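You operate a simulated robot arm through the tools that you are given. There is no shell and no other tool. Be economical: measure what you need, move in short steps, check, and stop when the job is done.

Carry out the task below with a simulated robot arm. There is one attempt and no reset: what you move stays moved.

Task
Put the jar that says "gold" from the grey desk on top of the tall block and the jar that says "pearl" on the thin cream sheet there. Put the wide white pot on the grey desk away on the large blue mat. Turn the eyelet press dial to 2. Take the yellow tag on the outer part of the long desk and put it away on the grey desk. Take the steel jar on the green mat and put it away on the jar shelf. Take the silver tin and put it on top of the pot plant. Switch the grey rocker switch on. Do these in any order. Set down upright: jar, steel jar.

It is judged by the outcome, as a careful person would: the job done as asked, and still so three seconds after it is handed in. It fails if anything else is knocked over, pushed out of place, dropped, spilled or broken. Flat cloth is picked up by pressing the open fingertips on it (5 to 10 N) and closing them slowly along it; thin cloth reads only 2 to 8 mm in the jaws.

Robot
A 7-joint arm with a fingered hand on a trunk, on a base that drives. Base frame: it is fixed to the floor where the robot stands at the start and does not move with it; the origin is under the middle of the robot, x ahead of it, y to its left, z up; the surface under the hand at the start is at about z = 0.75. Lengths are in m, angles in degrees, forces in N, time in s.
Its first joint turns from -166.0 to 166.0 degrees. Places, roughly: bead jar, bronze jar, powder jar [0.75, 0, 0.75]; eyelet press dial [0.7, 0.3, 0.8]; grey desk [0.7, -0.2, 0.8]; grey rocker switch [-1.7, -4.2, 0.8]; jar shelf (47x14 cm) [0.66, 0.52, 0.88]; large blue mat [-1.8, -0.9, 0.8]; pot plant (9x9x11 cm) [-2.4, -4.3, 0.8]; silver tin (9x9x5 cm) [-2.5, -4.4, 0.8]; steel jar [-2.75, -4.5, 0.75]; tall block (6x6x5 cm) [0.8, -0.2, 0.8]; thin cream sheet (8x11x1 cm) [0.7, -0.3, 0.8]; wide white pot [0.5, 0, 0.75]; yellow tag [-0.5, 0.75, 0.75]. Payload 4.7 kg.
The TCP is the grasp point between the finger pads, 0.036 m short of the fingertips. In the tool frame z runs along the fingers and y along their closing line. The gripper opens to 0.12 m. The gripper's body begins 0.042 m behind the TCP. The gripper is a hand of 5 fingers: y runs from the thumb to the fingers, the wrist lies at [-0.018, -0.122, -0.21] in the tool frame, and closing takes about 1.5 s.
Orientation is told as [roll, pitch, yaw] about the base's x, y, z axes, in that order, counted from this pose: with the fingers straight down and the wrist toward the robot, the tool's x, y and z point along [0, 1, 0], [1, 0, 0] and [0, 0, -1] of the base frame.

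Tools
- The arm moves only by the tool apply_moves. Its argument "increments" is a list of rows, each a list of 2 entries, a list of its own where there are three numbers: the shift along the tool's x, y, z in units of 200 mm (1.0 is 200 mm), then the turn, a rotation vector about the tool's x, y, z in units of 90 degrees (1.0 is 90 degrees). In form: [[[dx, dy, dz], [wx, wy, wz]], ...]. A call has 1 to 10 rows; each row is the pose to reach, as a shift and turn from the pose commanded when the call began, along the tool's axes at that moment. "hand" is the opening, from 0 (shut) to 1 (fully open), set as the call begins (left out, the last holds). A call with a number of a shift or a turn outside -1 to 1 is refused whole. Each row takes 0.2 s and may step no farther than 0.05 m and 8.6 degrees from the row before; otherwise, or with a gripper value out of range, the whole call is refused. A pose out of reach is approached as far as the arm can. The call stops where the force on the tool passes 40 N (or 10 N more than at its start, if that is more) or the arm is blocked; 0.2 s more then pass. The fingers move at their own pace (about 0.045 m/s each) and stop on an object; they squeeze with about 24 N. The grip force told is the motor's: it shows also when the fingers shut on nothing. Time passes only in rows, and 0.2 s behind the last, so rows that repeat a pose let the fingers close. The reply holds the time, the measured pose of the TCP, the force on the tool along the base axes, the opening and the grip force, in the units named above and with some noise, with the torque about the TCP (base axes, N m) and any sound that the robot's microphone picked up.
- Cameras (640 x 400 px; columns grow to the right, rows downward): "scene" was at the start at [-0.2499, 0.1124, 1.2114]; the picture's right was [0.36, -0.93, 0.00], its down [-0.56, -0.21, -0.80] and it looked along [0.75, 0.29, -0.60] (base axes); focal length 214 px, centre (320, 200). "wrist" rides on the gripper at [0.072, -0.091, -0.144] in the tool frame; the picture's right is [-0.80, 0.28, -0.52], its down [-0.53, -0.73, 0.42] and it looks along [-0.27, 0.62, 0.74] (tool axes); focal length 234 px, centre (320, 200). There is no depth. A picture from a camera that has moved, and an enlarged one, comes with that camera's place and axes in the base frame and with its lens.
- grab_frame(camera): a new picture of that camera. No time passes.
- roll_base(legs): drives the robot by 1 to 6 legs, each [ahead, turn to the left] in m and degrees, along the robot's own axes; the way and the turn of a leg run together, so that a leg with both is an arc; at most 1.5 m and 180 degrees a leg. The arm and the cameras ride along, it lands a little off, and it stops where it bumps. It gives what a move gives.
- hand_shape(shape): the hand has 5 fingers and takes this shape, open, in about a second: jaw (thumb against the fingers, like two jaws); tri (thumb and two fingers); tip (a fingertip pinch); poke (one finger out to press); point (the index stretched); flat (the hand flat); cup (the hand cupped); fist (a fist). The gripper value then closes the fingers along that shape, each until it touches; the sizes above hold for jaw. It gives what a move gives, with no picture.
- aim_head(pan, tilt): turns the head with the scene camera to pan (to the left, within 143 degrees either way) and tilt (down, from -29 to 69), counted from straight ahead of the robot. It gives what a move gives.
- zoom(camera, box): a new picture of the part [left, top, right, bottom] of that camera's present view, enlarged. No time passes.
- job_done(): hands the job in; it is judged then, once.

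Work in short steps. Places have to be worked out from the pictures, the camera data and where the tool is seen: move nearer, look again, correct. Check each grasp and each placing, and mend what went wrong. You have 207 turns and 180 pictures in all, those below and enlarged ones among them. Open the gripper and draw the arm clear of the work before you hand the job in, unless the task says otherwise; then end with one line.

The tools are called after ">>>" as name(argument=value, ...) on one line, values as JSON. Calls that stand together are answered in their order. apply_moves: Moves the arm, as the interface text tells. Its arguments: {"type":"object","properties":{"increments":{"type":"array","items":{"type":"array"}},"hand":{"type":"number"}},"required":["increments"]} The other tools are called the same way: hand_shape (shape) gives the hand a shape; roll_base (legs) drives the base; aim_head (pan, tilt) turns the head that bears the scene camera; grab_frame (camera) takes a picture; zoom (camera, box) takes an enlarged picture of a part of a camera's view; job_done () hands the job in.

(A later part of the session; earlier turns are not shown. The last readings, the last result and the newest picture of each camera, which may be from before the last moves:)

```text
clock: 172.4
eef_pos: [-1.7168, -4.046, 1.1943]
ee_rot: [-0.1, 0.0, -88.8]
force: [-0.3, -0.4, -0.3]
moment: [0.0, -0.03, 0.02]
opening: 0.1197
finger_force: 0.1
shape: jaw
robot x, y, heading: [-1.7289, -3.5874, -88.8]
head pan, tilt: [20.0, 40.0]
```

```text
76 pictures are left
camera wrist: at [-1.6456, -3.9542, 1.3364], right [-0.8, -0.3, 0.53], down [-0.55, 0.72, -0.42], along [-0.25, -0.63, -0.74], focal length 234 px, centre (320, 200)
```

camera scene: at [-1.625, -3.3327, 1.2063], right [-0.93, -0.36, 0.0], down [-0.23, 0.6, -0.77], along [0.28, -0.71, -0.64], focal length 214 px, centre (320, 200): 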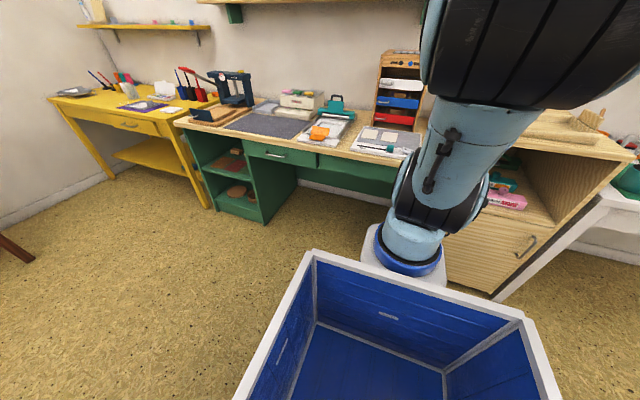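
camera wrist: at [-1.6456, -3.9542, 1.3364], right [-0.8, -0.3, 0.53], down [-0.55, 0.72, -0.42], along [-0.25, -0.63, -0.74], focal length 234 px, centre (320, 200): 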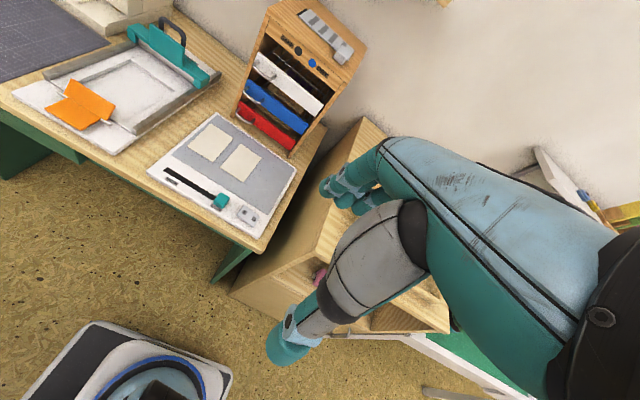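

>>> zoom(camera="wrist", box=[195, 180, 285, 240])

>>> zoom(camera="scene", box=[340, 120, 430, 175])

```text
6.67 times, centred on (240, 210) of wrist
camera zoom: at [-1.6456, -3.9542, 1.3364], right [-0.8, -0.3, 0.53], down [-0.55, 0.72, -0.42], along [-0.25, -0.63, -0.74], focal length 1561 px, centre (853, 133)
```

zoom: 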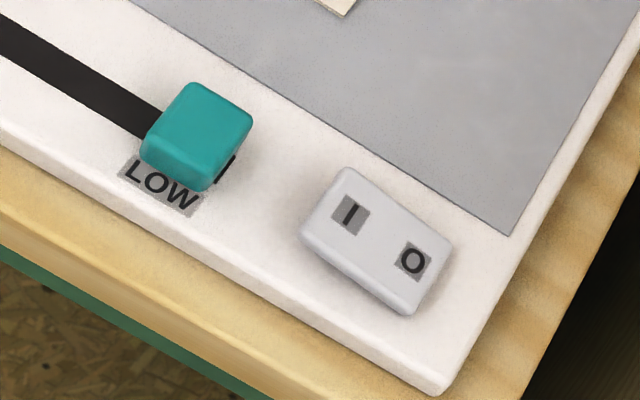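

```text
7.11 times, centred on (385, 148) of scene
camera zoom: at [-1.625, -3.3327, 1.2063], right [-0.93, -0.36, 0.0], down [-0.23, 0.6, -0.77], along [0.28, -0.71, -0.64], focal length 1525 px, centre (-142, 573)
```

zoom: 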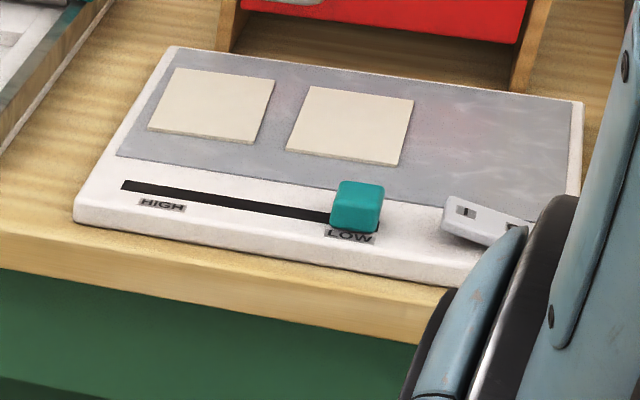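

The rocker's "I" end (raised) is the +x end at about (-1.658,-4.244). I take the poke shape and move above it at a safe height.

>>> hand_shape(shape="poke")

>>> apply_moves(increments=[[[0.04, 0.16, 0.12], [0, 0, 0]], [[0.08, 0.32, 0.24], [0, 0, 0]], [[0.12, 0.48, 0.36], [0, 0, 0]], [[0.16, 0.64, 0.48], [0, 0, 0]], [[0.2, 0.8, 0.6], [0, 0, 0]], [[0.24, 0.92, 0.75], [0, 0, 0]], [[0.274, 0.996, 0.9], [0, 0, 0]]])

>>> grab_frame(camera="wrist")

>>> grab_frame(camera="scene")

```text
clock: 173.3
eef_pos: [-1.7167, -4.0467, 1.1944]
ee_rot: [0.0, 0.0, -88.9]
force: [-0.9, 0.2, 0.4]
moment: [-0.01, -0.02, -0.02]
opening: 0.0001
finger_force: 0.0
shape: poke
robot x, y, heading: [-1.7311, -3.5879, -89.1]
head pan, tilt: [20.0, 40.0]
```

```text
clock: 174.9
eef_pos: [-1.6596, -4.2426, 1.0133]
ee_rot: [-0.1, 0.0, -88.9]
force: [0.2, 0.4, -0.2]
moment: [0.0, 0.01, -0.04]
opening: 0.0004
finger_force: 0.1
shape: poke
robot x, y, heading: [-1.7274, -3.5866, -88.9]
head pan, tilt: [20.0, 40.0]
```

```text
73 pictures are left
camera wrist: at [-1.5884, -4.1513, 1.1559], right [-0.8, -0.3, 0.53], down [-0.55, 0.72, -0.42], along [-0.25, -0.63, -0.74], focal length 234 px, centre (320, 200)
```

wrist: 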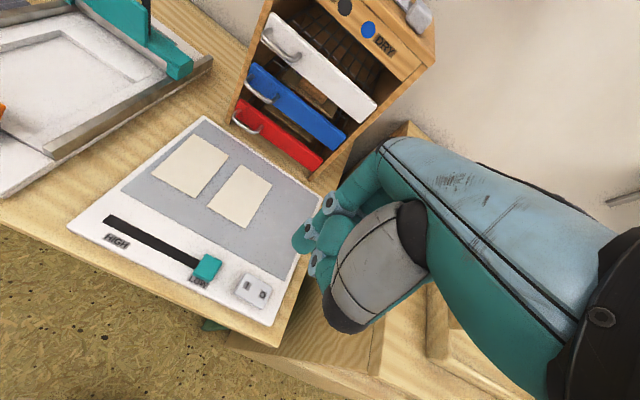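

```text
72 pictures are left
camera scene: at [-1.6251, -3.3324, 1.2062], right [-0.93, -0.36, 0.0], down [-0.23, 0.6, -0.77], along [0.28, -0.71, -0.64], focal length 214 px, centre (320, 200)
```

scene: 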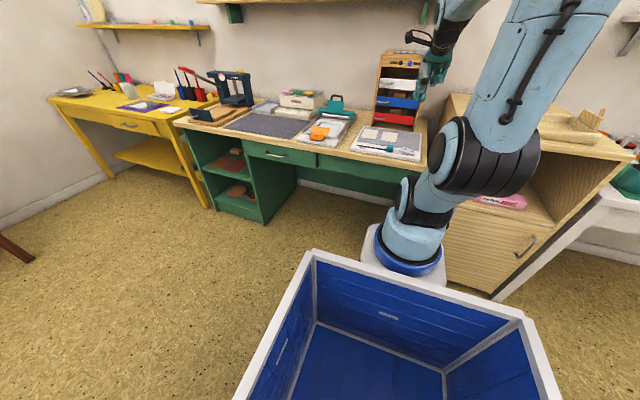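

>>> zoom(camera="wrist", box=[220, 170, 400, 320])

>>> zoom(camera="scene", box=[370, 40, 470, 170])

```text
2.67 times, centred on (310, 245) of wrist
camera zoom: at [-1.5884, -4.1513, 1.1559], right [-0.8, -0.3, 0.53], down [-0.55, 0.72, -0.42], along [-0.25, -0.63, -0.74], focal length 624 px, centre (347, 80)
```

zoom: 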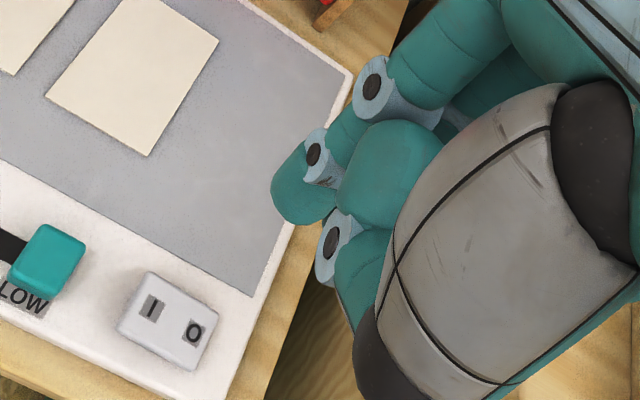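

```text
3.08 times, centred on (420, 105) of scene
camera zoom: at [-1.6251, -3.3324, 1.2062], right [-0.93, -0.36, 0.0], down [-0.23, 0.6, -0.77], along [0.28, -0.71, -0.64], focal length 660 px, centre (12, 492)
```

zoom: 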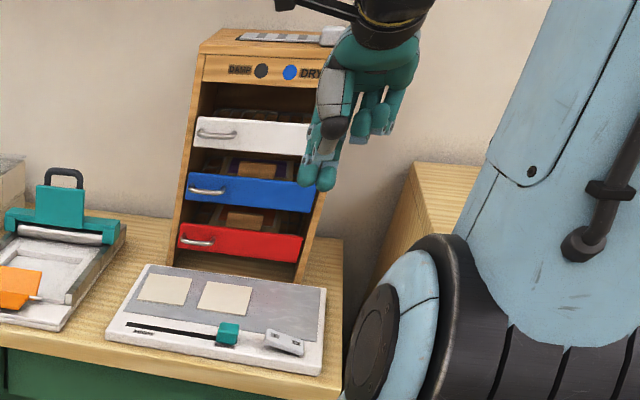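

The index tip lies nearly on the TCP axis (tool x≈+8 mm), but the thumb hangs toward the O side. I turn the hand 40° clockwise so the thumb stays clear, then look again.

>>> apply_moves(increments=[[[0, 0, 0], [0, 0, 0.09]], [[0, 0, 0], [0, 0, 0.18]], [[0, 0, 0], [0, 0, 0.27]], [[0, 0, 0], [0, 0, 0.36]], [[0, 0, 0], [0, 0, 0.444]], [[0, 0, 0.25], [0, 0, 0.444]], [[0, 0, 0.5], [0, 0, 0.444]]])

>>> grab_frame(camera="wrist")

>>> zoom(camera="scene", box=[370, 90, 440, 170])

```text
clock: 176.5
eef_pos: [-1.6573, -4.2432, 0.916]
ee_rot: [0.0, -0.1, -128.7]
force: [0.4, 0.3, -0.3]
moment: [-0.01, 0.02, 0.01]
opening: 0.0
finger_force: 0.1
shape: poke
robot x, y, heading: [-1.73, -3.5892, -89.1]
head pan, tilt: [20.0, 40.0]
```

```text
69 pictures are left
camera wrist: at [-1.544, -4.2181, 1.0581], right [-0.8, 0.29, 0.53], down [0.04, 0.9, -0.43], along [-0.6, -0.32, -0.74], focal length 234 px, centre (320, 200)
```

wrist: 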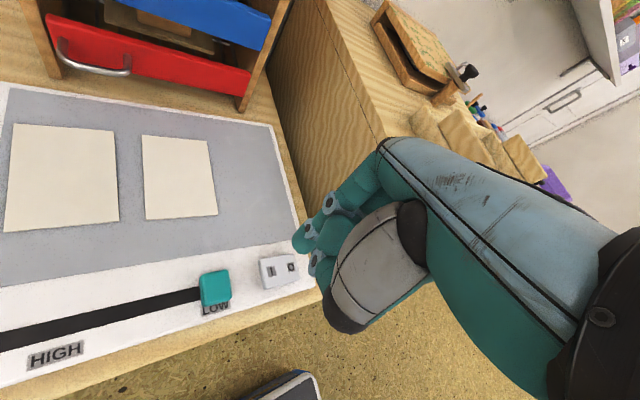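

```text
5.00 times, centred on (405, 130) of scene
camera zoom: at [-1.6252, -3.3325, 1.2062], right [-0.93, -0.36, 0.0], down [-0.23, 0.6, -0.77], along [0.28, -0.71, -0.64], focal length 1072 px, centre (-105, 550)
```

zoom: 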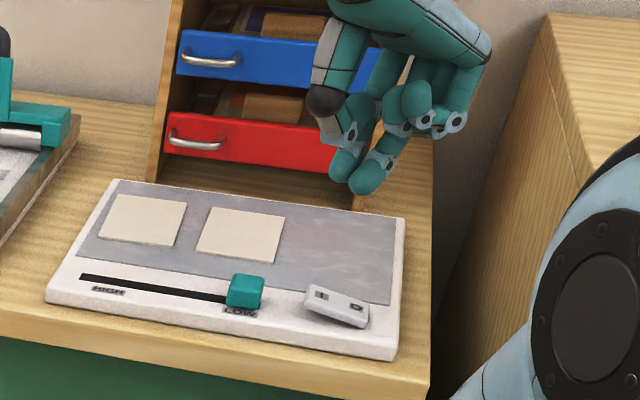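

I mark is at (-1.661,-4.247). I lower the fingertip to about 1 cm above it and compare in the picture.

>>> apply_moves(increments=[[[0.022, -0.037, 0.15], [0, 0, 0]], [[0.022, -0.037, 0.28], [0, 0, 0]], [[0.022, -0.037, 0.36], [0, 0, 0]]])

>>> zoom(camera="wrist", box=[240, 180, 370, 310])

>>> zoom(camera="scene", box=[380, 110, 430, 170])

```text
clock: 177.3
eef_pos: [-1.6509, -4.2413, 0.8414]
ee_rot: [0.0, 0.1, -128.8]
force: [-0.2, 0.2, -0.4]
moment: [-0.04, 0.01, -0.01]
opening: 0.0
finger_force: 0.1
shape: poke
robot x, y, heading: [-1.7286, -3.5866, -88.9]
head pan, tilt: [20.0, 40.0]
```

```text
3.08 times, centred on (305, 245) of wrist
camera zoom: at [-1.5367, -4.2154, 0.9845], right [-0.8, 0.29, 0.53], down [0.04, 0.9, -0.42], along [-0.6, -0.32, -0.74], focal length 720 px, centre (366, 62)
```

zoom: 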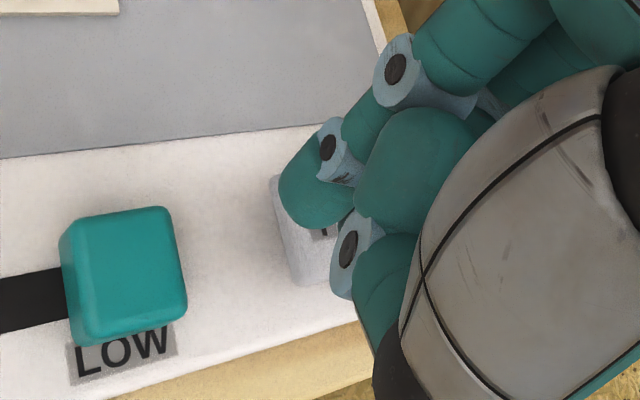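

```text
6.67 times, centred on (405, 140) of scene
camera zoom: at [-1.6251, -3.3326, 1.2062], right [-0.93, -0.36, 0.0], down [-0.23, 0.6, -0.77], along [0.28, -0.71, -0.64], focal length 1430 px, centre (-247, 600)
```

zoom: 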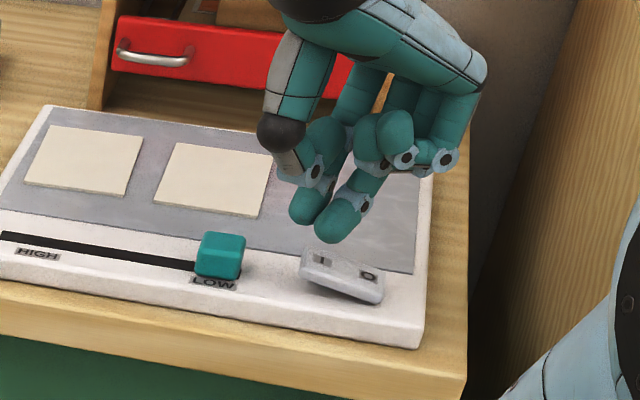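

The poke shape leaves two digits about equally low, which is ambiguous. I raise a bit and try the "point" shape instead.

>>> apply_moves(increments=[[[0, 0, -0.2], [0, 0, 0]], [[0, 0, -0.4], [0, 0, 0]], [[0, 0, -0.6], [0, 0, 0]]])

>>> hand_shape(shape="point")

>>> grab_frame(camera="wrist")

>>> zoom(camera="scene", box=[370, 70, 450, 170])

```text
clock: 178.1
eef_pos: [-1.6482, -4.2396, 0.961]
ee_rot: [-0.1, 0.0, -128.8]
force: [0.4, -0.3, 0.3]
moment: [-0.01, 0.02, 0.01]
opening: 0.0001
finger_force: 0.0
shape: poke
robot x, y, heading: [-1.7248, -3.5878, -88.9]
head pan, tilt: [20.0, 40.0]
```

```text
clock: 179.0
eef_pos: [-1.6491, -4.2396, 0.9614]
ee_rot: [0.0, -0.1, -128.8]
force: [-0.6, 0.3, -0.6]
moment: [0.01, 0.0, 0.01]
opening: 0.0
finger_force: 0.0
shape: point
robot x, y, heading: [-1.7261, -3.5864, -89.0]
head pan, tilt: [20.0, 40.0]
```

```text
65 pictures are left
camera wrist: at [-1.535, -4.2152, 1.1041], right [-0.8, 0.29, 0.53], down [0.04, 0.9, -0.42], along [-0.6, -0.32, -0.74], focal length 234 px, centre (320, 200)
```

wrist: 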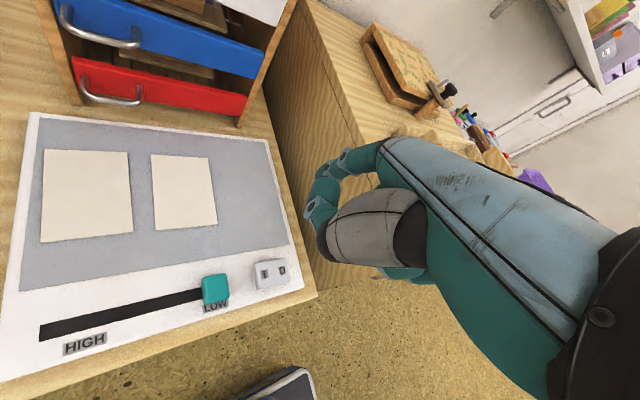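

```text
4.00 times, centred on (410, 120) of scene
camera zoom: at [-1.6251, -3.3327, 1.2062], right [-0.93, -0.36, 0.0], down [-0.23, 0.6, -0.77], along [0.28, -0.71, -0.64], focal length 858 px, centre (-40, 520)
```

zoom: 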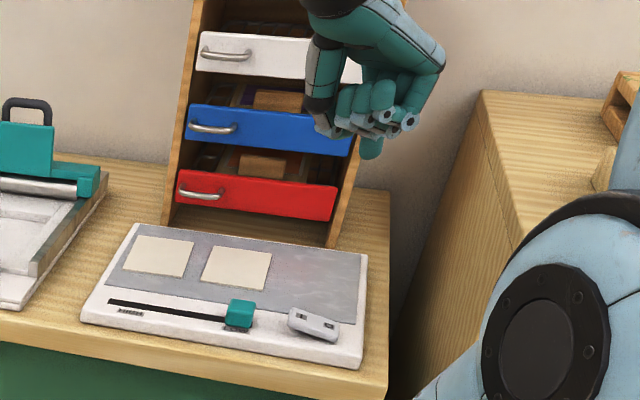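

In "point" the index clearly protrudes below the rest; its tip is around (-1.688,-4.285,0.94). I move it over the I end and lower, then recheck.

>>> apply_moves(increments=[[[0, -0.12, 0], [0, 0, 0]], [[0, -0.248, 0.1], [0, 0, 0]], [[0, -0.248, 0.3], [0, 0, 0]], [[0, -0.248, 0.5], [0, 0, 0]], [[0, -0.248, 0.62], [0, 0, 0]]])

>>> zoom(camera="scene", box=[380, 110, 430, 170])

>>> grab_frame(camera="wrist")

```text
clock: 180.2
eef_pos: [-1.616, -4.2006, 0.8376]
ee_rot: [-0.1, 0.0, -128.8]
force: [0.1, 0.3, -1.2]
moment: [-0.02, 0.0, 0.02]
opening: 0.0
finger_force: 0.0
shape: point
robot x, y, heading: [-1.7283, -3.5849, -89.1]
head pan, tilt: [20.0, 40.0]
```

```text
6.67 times, centred on (405, 140) of scene
camera zoom: at [-1.6251, -3.3326, 1.2062], right [-0.93, -0.36, 0.0], down [-0.23, 0.6, -0.77], along [0.28, -0.71, -0.64], focal length 1430 px, centre (-247, 600)
```

zoom: 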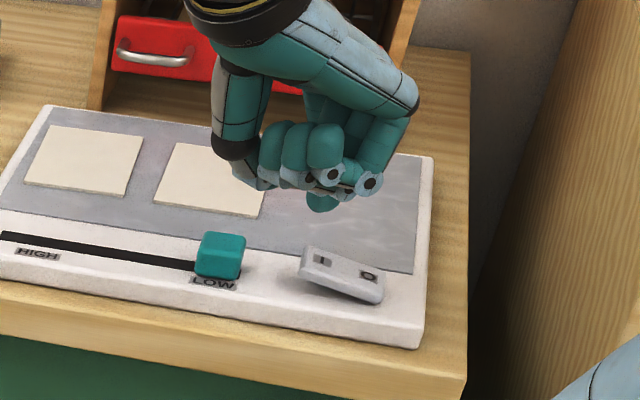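

```text
62 pictures are left
camera wrist: at [-1.5033, -4.1767, 0.9803], right [-0.8, 0.29, 0.53], down [0.04, 0.9, -0.42], along [-0.6, -0.32, -0.74], focal length 234 px, centre (320, 200)
```

wrist: 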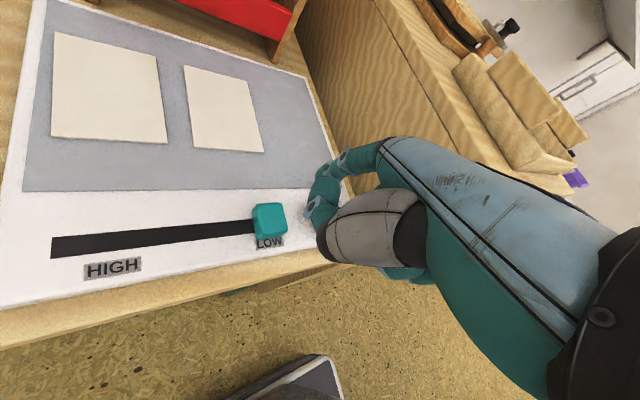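

The tip is computed at (-1.656,-4.247,0.817), right above the I end. I press down in small steps.

>>> apply_moves(increments=[[[0, 0, 0.04], [0, 0, 0]], [[0, 0, 0.08], [0, 0, 0]], [[0, 0, 0.11], [0, 0, 0]], [[0, 0, 0.14], [0, 0, 0]]])

>>> zoom(camera="scene", box=[380, 110, 430, 170])

```text
clock: 181.2
eef_pos: [-1.6167, -4.2004, 0.8092]
ee_rot: [-0.1, -0.1, -128.8]
force: [-0.2, -0.8, -0.3]
moment: [-0.05, 0.02, -0.01]
opening: 0.0
finger_force: 0.1
shape: point
robot x, y, heading: [-1.7271, -3.586, -89.0]
head pan, tilt: [20.0, 40.0]
```

```text
6.67 times, centred on (405, 140) of scene
camera zoom: at [-1.6251, -3.3327, 1.2062], right [-0.93, -0.36, 0.0], down [-0.23, 0.6, -0.77], along [0.28, -0.71, -0.64], focal length 1430 px, centre (-247, 600)
```

zoom: 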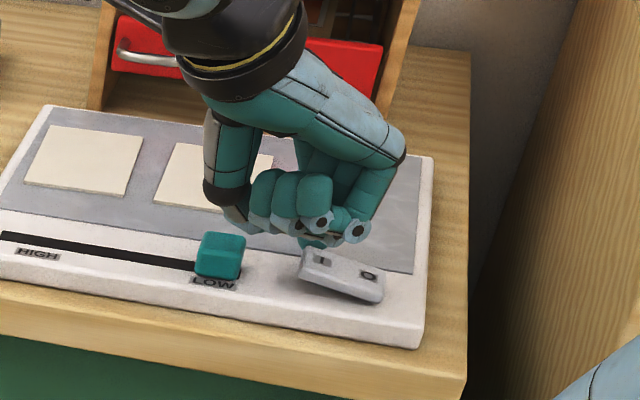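

The tip appears just behind the rocker's far edge. I raise 1 cm, shift 12 mm toward +y, and look.

>>> apply_moves(increments=[[[0, 0, -0.06], [0, 0, 0]], [[-0.038, -0.047, -0.06], [0, 0, 0]]])

>>> zoom(camera="scene", box=[390, 130, 425, 165])

```text
clock: 181.8
eef_pos: [-1.6159, -4.19, 0.8215]
ee_rot: [-0.2, 0.0, -128.9]
force: [0.2, -0.5, 0.8]
moment: [-0.02, 0.0, 0.0]
opening: 0.0
finger_force: 0.1
shape: point
robot x, y, heading: [-1.7293, -3.5851, -88.9]
head pan, tilt: [20.0, 40.0]
```

```text
11.43 times, centred on (408, 148) of scene
camera zoom: at [-1.6251, -3.3327, 1.2062], right [-0.93, -0.36, 0.0], down [-0.23, 0.6, -0.77], along [0.28, -0.71, -0.64], focal length 2451 px, centre (-680, 800)
```

zoom: 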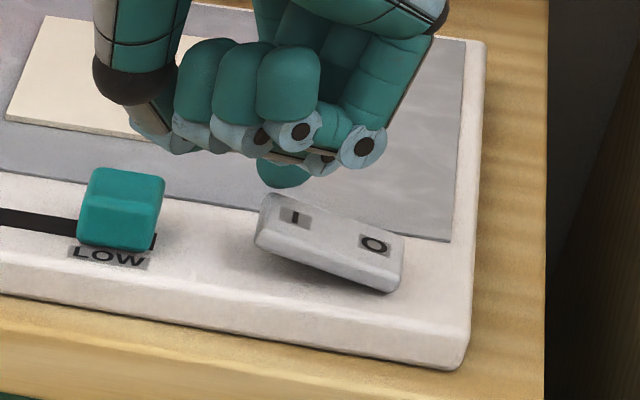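

Press down again in small steps.

>>> apply_moves(increments=[[[0, 0, 0.04], [0, 0, 0]], [[0, 0, 0.07], [0, 0, 0]], [[0, 0, 0.09], [0, 0, 0]], [[0, 0, 0.11], [0, 0, 0]]])

>>> zoom(camera="scene", box=[390, 130, 425, 165])

```text
clock: 182.7
eef_pos: [-1.6161, -4.1918, 0.8081]
ee_rot: [0.5, -0.1, -128.7]
force: [0.4, -0.5, 1.8]
moment: [-0.14, 0.05, -0.03]
opening: 0.0001
finger_force: 0.1
shape: point
robot x, y, heading: [-1.7284, -3.5819, -88.5]
head pan, tilt: [20.0, 40.0]
stopped in row 4: the force on the tool passed its limit at 46 N (the readings are from after the stop); the commanded pose is now the measured one
```

```text
11.43 times, centred on (408, 148) of scene
camera zoom: at [-1.6253, -3.3324, 1.2062], right [-0.93, -0.36, 0.0], down [-0.23, 0.6, -0.77], along [0.28, -0.71, -0.64], focal length 2451 px, centre (-680, 800)
```

zoom: 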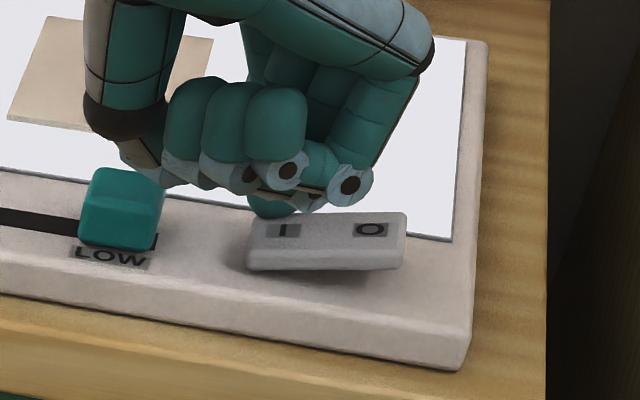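

The light panel lit up and the I end is down: the switch is on. I withdraw upward, restore the jaw shape, and turn the hand back.

>>> apply_moves(increments=[[[0, 0, -0.15], [0, 0, 0]], [[0, 0, -0.35], [0, 0, 0]], [[0, 0, -0.55], [0, 0, 0]], [[0, 0, -0.75], [0, 0, 0]], [[0, 0, -0.95], [0, 0, 0]]])

>>> apply_moves(increments=[[[0, 0, -0.2], [0, 0, -0.09]], [[0, 0, -0.4], [0, 0, -0.18]], [[0, 0, -0.6], [0, 0, -0.27]], [[0, -0.1, -0.75], [0, 0, -0.36]], [[0, -0.2, -0.9], [0, 0, -0.444]]])

>>> hand_shape(shape="jaw")

>>> zoom(camera="scene", box=[340, 100, 440, 180])

```text
clock: 183.8
eef_pos: [-1.6149, -4.1879, 0.9991]
ee_rot: [0.4, -0.2, -128.7]
force: [-0.1, 0.3, -0.2]
moment: [0.01, 0.01, -0.02]
opening: 0.0003
finger_force: 0.2
shape: point
robot x, y, heading: [-1.7311, -3.5829, -88.9]
head pan, tilt: [20.0, 40.0]
```

```text
clock: 185.1
eef_pos: [-1.5911, -4.1592, 1.1763]
ee_rot: [0.1, -0.5, -88.6]
force: [-0.1, -1.5, -0.1]
moment: [0.04, 0.02, -0.01]
opening: 0.0
finger_force: 0.1
shape: point
robot x, y, heading: [-1.7264, -3.582, -88.6]
head pan, tilt: [20.0, 40.0]
```

```text
clock: 185.9
eef_pos: [-1.5926, -4.1587, 1.1763]
ee_rot: [0.1, -0.5, -88.7]
force: [-0.5, -0.3, 0.1]
moment: [-0.02, 0.04, 0.02]
opening: 0.1196
finger_force: 0.1
shape: jaw
robot x, y, heading: [-1.726, -3.5849, -88.7]
head pan, tilt: [20.0, 40.0]
```

```text
5.00 times, centred on (390, 140) of scene
camera zoom: at [-1.6253, -3.3325, 1.2062], right [-0.93, -0.36, 0.0], down [-0.23, 0.6, -0.77], along [0.28, -0.71, -0.64], focal length 1072 px, centre (-30, 500)
```

zoom: 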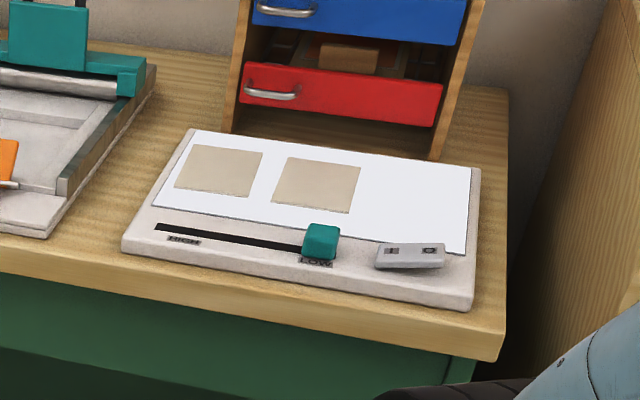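

Switch confirmed on. I retract the arm and drive back to the white desk for the steel jar.

>>> apply_moves(increments=[[[-0.15, -0.15, 0], [0, 0, 0]], [[-0.3, -0.3, 0], [0, 0, 0]], [[-0.46, -0.45, 0], [0, 0, 0]], [[-0.62, -0.585, 0], [0, 0, 0]]], hand=1)

>>> roll_base(legs=[[0, -91], [1.0, 0], [0, 90], [0.1, 0]])

>>> grab_frame(camera="wrist")

```text
clock: 186.9
eef_pos: [-1.7189, -4.0441, 1.1754]
ee_rot: [0.2, -0.5, -88.6]
force: [-1.0, 0.2, -0.4]
moment: [0.01, -0.1, 0.01]
opening: 0.1196
finger_force: 0.0
shape: jaw
robot x, y, heading: [-1.7254, -3.5897, -88.8]
head pan, tilt: [20.0, 40.0]
```

```text
clock: 200.5
eef_pos: [-2.7299, -4.1326, 1.1766]
ee_rot: [0.2, -0.5, -91.9]
force: [-0.4, 0.7, 0.9]
moment: [0.01, -0.01, 0.02]
opening: 0.1198
finger_force: 0.1
shape: jaw
robot x, y, heading: [-2.7108, -3.6766, -92.0]
head pan, tilt: [20.0, 40.0]
```

```text
57 pictures are left
camera wrist: at [-2.6549, -4.0438, 1.3183], right [-0.81, -0.25, 0.52], down [-0.51, 0.75, -0.43], along [-0.28, -0.62, -0.73], focal length 234 px, centre (320, 200)
```

wrist: 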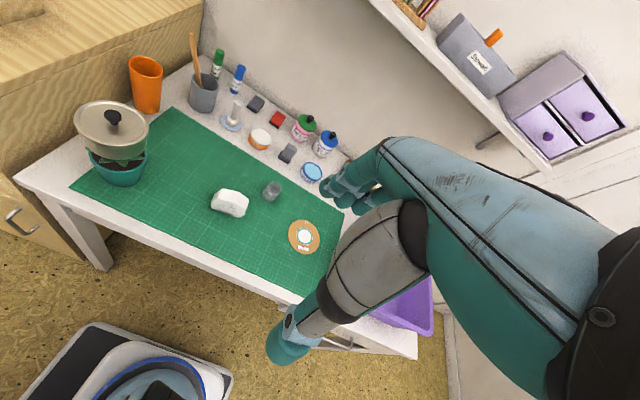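

Steel jar at (-2.720,-4.435). I approach above it.

>>> apply_moves(increments=[[[0.02, 0.18, 0.12], [0, 0, 0]], [[0.04, 0.36, 0.24], [0, 0, 0]], [[0.06, 0.54, 0.36], [0, 0, 0]], [[0.08, 0.72, 0.48], [0, 0, 0]], [[0.1, 0.9, 0.6], [0, 0, 0]]], hand=0.85)

>>> apply_moves(increments=[[[0, 0.2, 0.1], [0, 0, 0]], [[0, 0.4, 0.2], [0, 0, 0]], [[0, 0.606, 0.3], [0, 0, 0]], [[0, 0.606, 0.5], [0, 0, 0]]])

>>> grab_frame(camera="wrist")

>>> zoom(camera="scene", box=[320, 100, 460, 200])

```text
clock: 201.7
eef_pos: [-2.7163, -4.3174, 1.0569]
ee_rot: [0.2, -0.7, -91.9]
force: [0.7, 1.0, 1.9]
moment: [-0.03, -0.01, 0.0]
opening: 0.1024
finger_force: 0.0
shape: jaw
robot x, y, heading: [-2.7146, -3.6753, -92.2]
head pan, tilt: [20.0, 40.0]
```

```text
clock: 202.7
eef_pos: [-2.7184, -4.439, 0.9589]
ee_rot: [0.2, -0.6, -91.9]
force: [-0.4, -0.2, 0.3]
moment: [0.01, 0.02, -0.01]
opening: 0.1023
finger_force: 0.0
shape: jaw
robot x, y, heading: [-2.7127, -3.6778, -92.1]
head pan, tilt: [20.0, 40.0]
```

```text
56 pictures are left
camera wrist: at [-2.6438, -4.3489, 1.1015], right [-0.81, -0.25, 0.53], down [-0.51, 0.75, -0.43], along [-0.28, -0.62, -0.73], focal length 234 px, centre (320, 200)
```

wrist: 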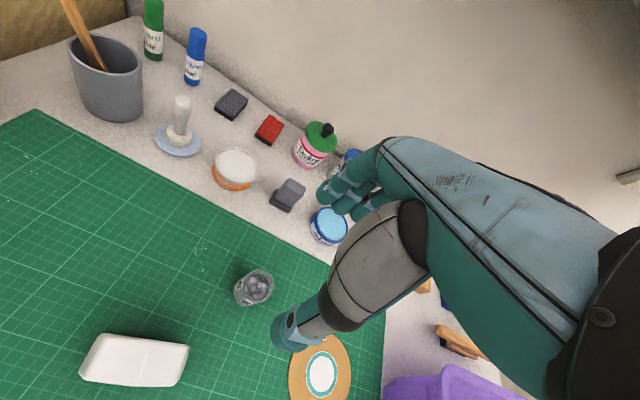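

```text
4.00 times, centred on (390, 150) of scene
camera zoom: at [-2.5959, -3.4287, 1.2062], right [-0.95, -0.31, 0.0], down [-0.2, 0.61, -0.77], along [0.24, -0.73, -0.64], focal length 858 px, centre (40, 400)
```

zoom: 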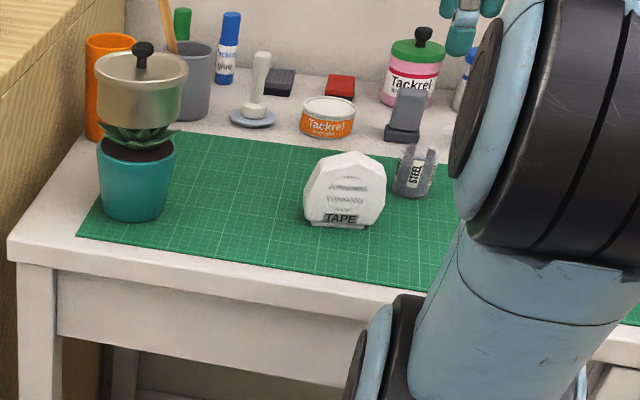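

Jar axis about (-2.720,-4.432). I fine-tune and descend around it.

>>> apply_moves(increments=[[[0.03, -0.036, 0.15], [0, 0, 0]], [[0.03, -0.036, 0.35], [0, 0, 0]], [[0.03, -0.036, 0.55], [0, 0, 0]], [[0.03, -0.036, 0.7], [0, 0, 0]], [[0.03, -0.036, 0.815], [0, 0, 0]]])

>>> grab_frame(camera="wrist")

```text
clock: 203.9
eef_pos: [-2.7115, -4.4325, 0.7947]
ee_rot: [0.2, -0.5, -91.9]
force: [-1.2, 0.2, 0.2]
moment: [0.0, -0.02, 0.0]
opening: 0.1024
finger_force: 0.2
shape: jaw
robot x, y, heading: [-2.7148, -3.6718, -92.2]
head pan, tilt: [20.0, 40.0]
```

```text
54 pictures are left
camera wrist: at [-2.6371, -4.3421, 0.9372], right [-0.81, -0.25, 0.53], down [-0.51, 0.75, -0.43], along [-0.28, -0.62, -0.73], focal length 234 px, centre (320, 200)
```

wrist: 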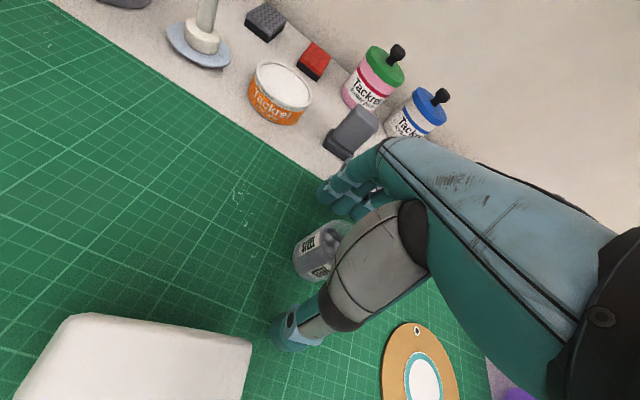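

Jar is between thumb and fingers. Close, then lift a little.

>>> apply_moves(increments=[[[0, 0, 0], [0, 0, 0]], [[0, 0, 0], [0, 0, 0]], [[0, 0, 0], [0, 0, 0]], [[0, 0, 0], [0, 0, 0]], [[0, 0, 0], [0, 0, 0]], [[0, 0, 0], [0, 0, 0]], [[0, 0, 0], [0, 0, 0]]], hand=0)

>>> apply_moves(increments=[[[0, 0, -0.1], [0, 0, 0]], [[0, 0, -0.25], [0, 0, 0]], [[0, 0, -0.45], [0, 0, 0]], [[0, 0, -0.65], [0, 0, 0]]], hand=0)

>>> zoom(camera="wrist", box=[240, 130, 400, 330])

```text
clock: 205.5
eef_pos: [-2.7128, -4.4316, 0.7953]
ee_rot: [0.2, -0.5, -92.0]
force: [0.2, -1.0, 0.6]
moment: [-0.01, -0.02, -0.02]
opening: 0.0305
finger_force: 23.4
shape: jaw
robot x, y, heading: [-2.7111, -3.6749, -92.0]
head pan, tilt: [20.0, 40.0]
```

```text
clock: 206.5
eef_pos: [-2.7136, -4.4298, 0.9273]
ee_rot: [0.3, -0.4, -92.1]
force: [-0.6, -0.1, -0.8]
moment: [0.0, 0.0, 0.02]
opening: 0.0307
finger_force: 23.6
shape: jaw
robot x, y, heading: [-2.7138, -3.6788, -92.0]
head pan, tilt: [20.0, 40.0]
```

```text
2.00 times, centred on (320, 230) of wrist
camera zoom: at [-2.6383, -4.3403, 1.0693], right [-0.81, -0.25, 0.52], down [-0.51, 0.75, -0.43], along [-0.28, -0.62, -0.73], focal length 468 px, centre (320, 140)
```

zoom: 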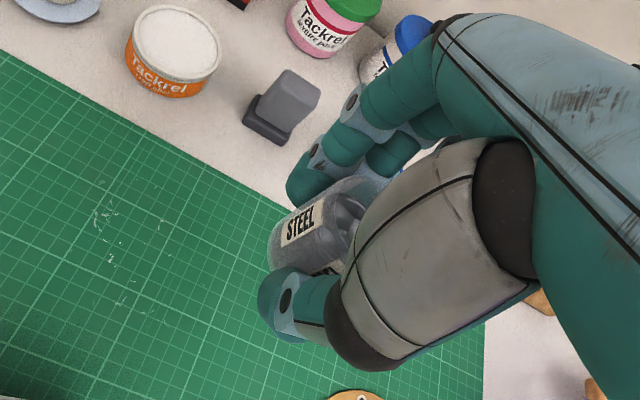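

Steel jar is held upright. I raise and draw it in.

>>> apply_moves(increments=[[[0, 0, -0.2], [0, 0, 0]], [[0, -0.1, -0.4], [0, 0, 0]], [[0, -0.25, -0.58], [0, 0, 0]], [[0, -0.4, -0.75], [0, 0, 0]], [[0, -0.55, -0.9], [0, 0, 0]], [[0, -0.72, -1.0], [0, 0, 0]], [[0, -0.9, -1.0], [0, 0, 0]]], hand=0)

>>> apply_moves(increments=[[[0, -0.15, -0.1], [0, 0, 0]], [[0, -0.3, -0.2], [0, 0, 0]], [[0, -0.5, -0.25], [0, 0, 0]]], hand=0)

>>> aim_head(pan=-90, tilt=30)

>>> grab_frame(camera="scene")

```text
clock: 208.1
eef_pos: [-2.7074, -4.2496, 1.1239]
ee_rot: [0.2, -0.2, -91.9]
force: [0.1, 0.3, -1.3]
moment: [0.0, -0.04, 0.04]
opening: 0.0306
finger_force: 24.3
shape: jaw
robot x, y, heading: [-2.7134, -3.6759, -92.1]
head pan, tilt: [20.0, 40.0]
```

```text
clock: 208.9
eef_pos: [-2.7056, -4.1504, 1.1732]
ee_rot: [0.3, -0.3, -91.9]
force: [-1.1, -0.2, -1.2]
moment: [0.07, -0.01, 0.01]
opening: 0.0302
finger_force: 24.0
shape: jaw
robot x, y, heading: [-2.7102, -3.6796, -92.3]
head pan, tilt: [20.0, 40.0]
```

```text
clock: 210.7
eef_pos: [-2.7036, -4.1497, 1.1741]
ee_rot: [0.2, -0.5, -91.9]
force: [0.4, -0.4, -1.5]
moment: [-0.01, -0.03, 0.01]
opening: 0.0307
finger_force: 24.3
shape: jaw
robot x, y, heading: [-2.7133, -3.6754, -92.2]
head pan, tilt: [-90.0, 30.0]
```

```text
52 pictures are left
camera scene: at [-2.7124, -3.3449, 1.2216], right [0.04, 1.0, 0.0], down [0.5, -0.02, -0.87], along [-0.87, 0.03, -0.5], focal length 214 px, centre (320, 200)
```

scene: 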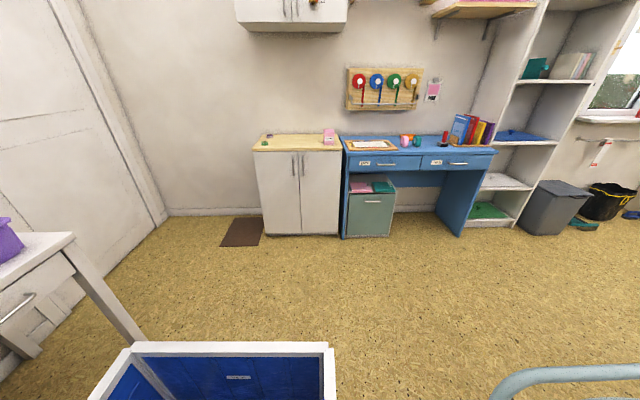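

The way back is clear. I reverse my earlier route: back up, face -x, then +y past the chairs.

>>> roll_base(legs=[[-0.1, 0], [0, -88], [0.78, 0], [0, -90], [1.1, 0]])

>>> roll_base(legs=[[0, -12], [1.2, 0], [0, 12], [1.27, 0], [0, -90]])

>>> aim_head(pan=0, tilt=25)

>>> grab_frame(camera="scene")

```text
clock: 228.4
eef_pos: [-3.4784, -2.0231, 1.1753]
ee_rot: [0.2, -0.5, 88.7]
force: [0.0, -0.1, -1.6]
moment: [0.01, 0.0, 0.03]
opening: 0.0305
finger_force: 23.6
shape: jaw
robot x, y, heading: [-3.4661, -2.4937, 88.4]
head pan, tilt: [-90.0, 30.0]
```

```text
clock: 246.0
eef_pos: [-2.6582, -0.0343, 1.1749]
ee_rot: [0.2, -0.3, -1.9]
force: [0.2, -0.8, -1.2]
moment: [0.04, -0.02, 0.02]
opening: 0.0303
finger_force: 23.7
shape: jaw
robot x, y, heading: [-3.1319, -0.0429, -1.9]
head pan, tilt: [-90.0, 30.0]
```

```text
clock: 247.6
eef_pos: [-2.6597, -0.0331, 1.1736]
ee_rot: [0.2, -0.4, -1.7]
force: [-0.2, 0.6, 0.1]
moment: [0.05, -0.02, 0.05]
opening: 0.0303
finger_force: 23.8
shape: jaw
robot x, y, heading: [-3.1307, -0.0427, -2.1]
head pan, tilt: [0.0, 25.0]
```

```text
51 pictures are left
camera scene: at [-3.3684, 0.0456, 1.2296], right [-0.03, -1.0, 0.0], down [-0.42, 0.01, -0.91], along [0.91, -0.03, -0.42], focal length 214 px, centre (320, 200)
```

scene: 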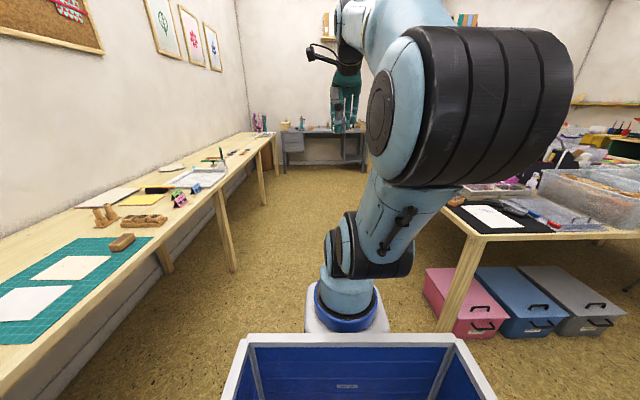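

Corridor is clear. I straighten and drive 3 m back to the grey desk.

>>> roll_base(legs=[[0, 2.5], [1.5, 0], [1.5, 0]])

>>> aim_head(pan=25, tilt=30)

>>> grab_frame(camera="scene")

```text
clock: 262.2
eef_pos: [0.2728, -0.0829, 1.1732]
ee_rot: [0.2, -0.5, -2.7]
force: [0.2, 0.2, -0.8]
moment: [0.04, 0.03, 0.04]
opening: 0.0299
finger_force: 24.0
shape: jaw
robot x, y, heading: [-0.1997, -0.0852, -2.9]
head pan, tilt: [0.0, 25.0]
```

```text
clock: 263.1
eef_pos: [0.2729, -0.0842, 1.174]
ee_rot: [0.2, -0.3, -2.9]
force: [0.2, 0.6, -1.3]
moment: [-0.01, 0.0, -0.03]
opening: 0.0301
finger_force: 23.6
shape: jaw
robot x, y, heading: [-0.1973, -0.0844, -2.9]
head pan, tilt: [25.0, 30.0]
```

```text
50 pictures are left
camera scene: at [-0.4429, 0.0474, 1.2216], right [0.38, -0.93, 0.0], down [-0.46, -0.19, -0.87], along [0.8, 0.33, -0.5], focal length 214 px, centre (320, 200)
```

scene: 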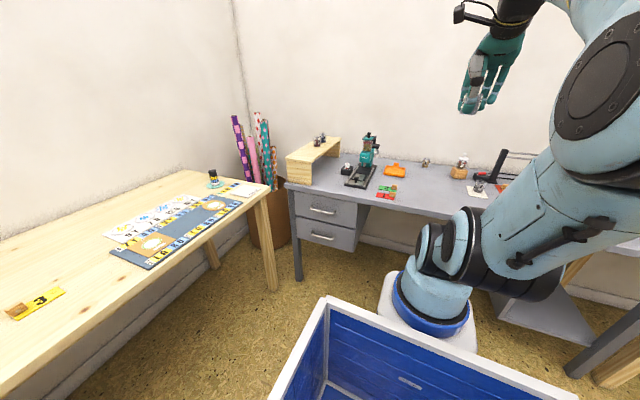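

I steer back to about the starting stance.

>>> roll_base(legs=[[0, 33], [0.2, 0], [0, -30]])

>>> aim_head(pan=30, tilt=30)

>>> zoom(camera="scene", box=[240, 110, 420, 230])

```text
clock: 267.7
eef_pos: [0.4447, 0.0457, 1.1732]
ee_rot: [0.2, -0.4, 0.5]
force: [0.5, -0.2, 0.0]
moment: [0.01, 0.02, -0.02]
opening: 0.0303
finger_force: 23.8
shape: jaw
robot x, y, heading: [-0.0278, 0.0171, 0.5]
head pan, tilt: [25.0, 30.0]
```

```text
clock: 268.4
eef_pos: [0.4436, 0.0455, 1.1738]
ee_rot: [0.2, -0.5, 0.7]
force: [-0.6, -0.5, -1.4]
moment: [0.01, 0.01, 0.02]
opening: 0.0302
finger_force: 23.9
shape: jaw
robot x, y, heading: [-0.032, 0.019, 0.6]
head pan, tilt: [30.0, 30.0]
```

```text
3.33 times, centred on (330, 170) of scene
camera zoom: at [-0.2822, 0.1409, 1.2216], right [0.51, -0.86, 0.0], down [-0.43, -0.25, -0.87], along [0.75, 0.44, -0.5], focal length 715 px, centre (287, 300)
```

zoom: 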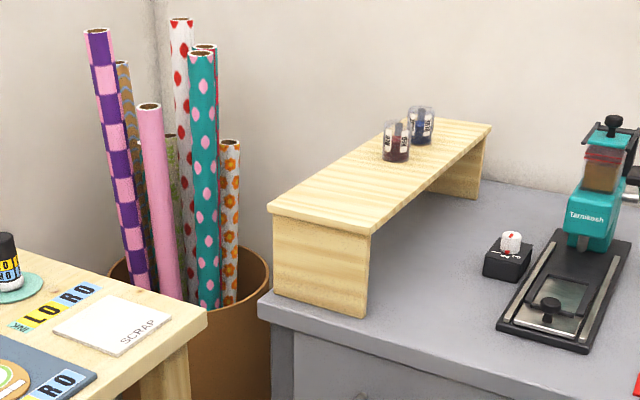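

Shelf top spans x 0.40–0.89, y 0.437–0.58, z≈0.88; RED at (0.68,0.52). I'll place the steel jar near (0.53,0.505), moving over high.

>>> apply_moves(increments=[[[0.2, 0.05, 0], [0, 0, 0]], [[0.4, 0.1, 0], [0, 0, 0]], [[0.6, 0.16, 0], [0, 0, 0]], [[0.8, 0.22, 0], [0, 0, 0]], [[1.0, 0.28, 0], [0, 0, 0]]], hand=0)

>>> apply_moves(increments=[[[0.2, 0.03, 0], [0, 0, 0]], [[0.4, 0.06, 0.05], [0, 0, 0]], [[0.6, 0.1, 0.1], [0, 0, 0]], [[0.8, 0.13, 0.15], [0, 0, 0]], [[1.0, 0.16, 0.2], [0, 0, 0]]], hand=0)

>>> apply_moves(increments=[[[0.16, 0, 0.1], [0, 0, 0]], [[0.32, 0, 0.2], [0, 0, 0]], [[0.32, 0, 0.4], [0, 0, 0]], [[0.32, 0, 0.6], [0, 0, 0]]], hand=0)

>>> grab_frame(camera="wrist")

>>> zoom(camera="scene", box=[260, 100, 400, 220])

```text
clock: 269.6
eef_pos: [0.4979, 0.2473, 1.1766]
ee_rot: [0.1, -0.5, 0.6]
force: [-0.1, -0.3, 0.4]
moment: [0.04, 0.0, -0.05]
opening: 0.0305
finger_force: 23.9
shape: jaw
robot x, y, heading: [-0.0288, 0.0122, 0.6]
head pan, tilt: [30.0, 30.0]
```

```text
clock: 270.8
eef_pos: [0.5274, 0.4483, 1.1359]
ee_rot: [0.3, -0.5, 0.7]
force: [0.2, -0.8, -0.6]
moment: [0.02, -0.02, 0.01]
opening: 0.03
finger_force: 24.0
shape: jaw
robot x, y, heading: [-0.0264, 0.017, 0.5]
head pan, tilt: [30.0, 30.0]
```

```text
clock: 271.8
eef_pos: [0.5271, 0.5109, 1.0159]
ee_rot: [0.4, -0.5, 0.6]
force: [-0.8, 0.0, -0.1]
moment: [0.06, 0.0, 0.0]
opening: 0.0301
finger_force: 24.2
shape: jaw
robot x, y, heading: [-0.0288, 0.0194, 0.2]
head pan, tilt: [30.0, 30.0]
```

```text
48 pictures are left
camera wrist: at [0.4338, 0.5821, 1.1589], right [0.28, -0.8, 0.52], down [-0.72, -0.54, -0.43], along [0.63, -0.26, -0.73], focal length 234 px, centre (320, 200)
```

wrist: 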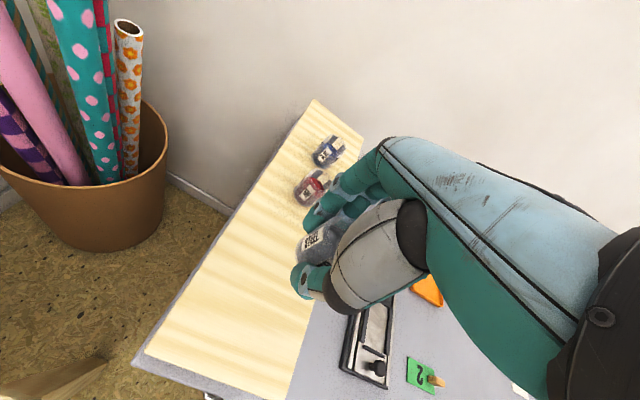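

```text
3.33 times, centred on (330, 160) of scene
camera zoom: at [-0.2823, 0.1408, 1.2216], right [0.51, -0.86, 0.0], down [-0.43, -0.25, -0.87], along [0.75, 0.44, -0.5], focal length 715 px, centre (287, 333)
```

zoom: 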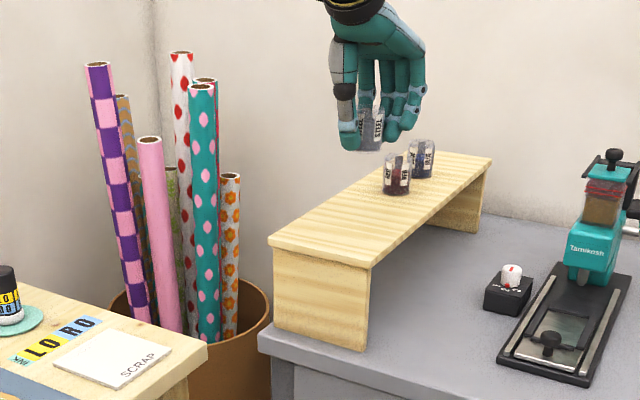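

Jar position over the shelf checks out. I lower to about 1 cm above the top.

>>> apply_moves(increments=[[[0, -0.02, 0.15], [0, 0, 0]], [[0, -0.02, 0.3], [0, 0, 0]], [[0, -0.02, 0.4], [0, 0, 0]]], hand=0)

>>> zoom(camera="scene", box=[310, 120, 380, 180])

>>> grab_frame(camera="wrist")

```text
clock: 272.6
eef_pos: [0.5245, 0.5103, 0.9351]
ee_rot: [0.3, -0.4, 0.7]
force: [-0.5, 0.2, -0.8]
moment: [0.02, -0.03, -0.02]
opening: 0.0301
finger_force: 23.7
shape: jaw
robot x, y, heading: [-0.0295, 0.0195, 0.4]
head pan, tilt: [30.0, 30.0]
```

```text
6.67 times, centred on (345, 150) of scene
camera zoom: at [-0.2823, 0.1409, 1.2216], right [0.51, -0.86, 0.0], down [-0.43, -0.25, -0.87], along [0.75, 0.44, -0.5], focal length 1430 px, centre (153, 533)
```

zoom: 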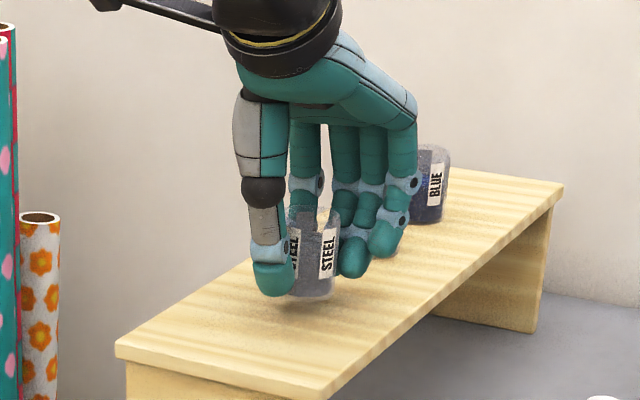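

```text
45 pictures are left
camera wrist: at [0.432, 0.5819, 1.0776], right [0.28, -0.8, 0.52], down [-0.72, -0.54, -0.43], along [0.63, -0.26, -0.73], focal length 234 px, centre (320, 200)
```

wrist: 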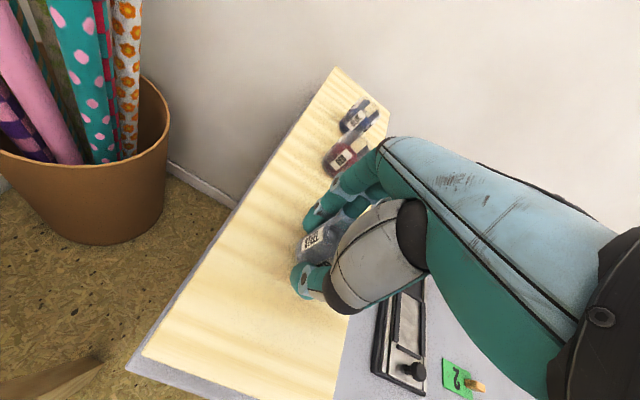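

Good. Lowering the last centimetre.

>>> apply_moves(increments=[[[0, 0, 0.025], [0, 0, 0]], [[0, 0, 0.045], [0, 0, 0]], [[0, 0, 0.058], [0, 0, 0]], [[0, 0, 0.058], [0, 0, 0]]], hand=0)

```text
clock: 273.6
eef_pos: [0.5244, 0.512, 0.9254]
ee_rot: [0.1, -0.4, 0.7]
force: [-0.2, 0.3, 0.1]
moment: [0.03, 0.0, 0.01]
opening: 0.0302
finger_force: 24.1
shape: jaw
robot x, y, heading: [-0.0293, 0.0208, 0.6]
head pan, tilt: [30.0, 30.0]
```

>>> apply_moves(increments=[[[0, 0, 0.01], [0, 0, 0]], [[0, 0, 0.02], [0, 0, 0]], [[0, 0, 0.02], [0, 0, 0]]], hand=0)

```text
clock: 274.4
eef_pos: [0.5238, 0.5118, 0.9222]
ee_rot: [0.3, -0.5, 0.7]
force: [0.9, 1.4, 6.9]
moment: [0.01, -0.16, 0.04]
opening: 0.0301
finger_force: 23.6
shape: jaw
robot x, y, heading: [-0.0291, 0.0194, 0.4]
head pan, tilt: [30.0, 30.0]
```

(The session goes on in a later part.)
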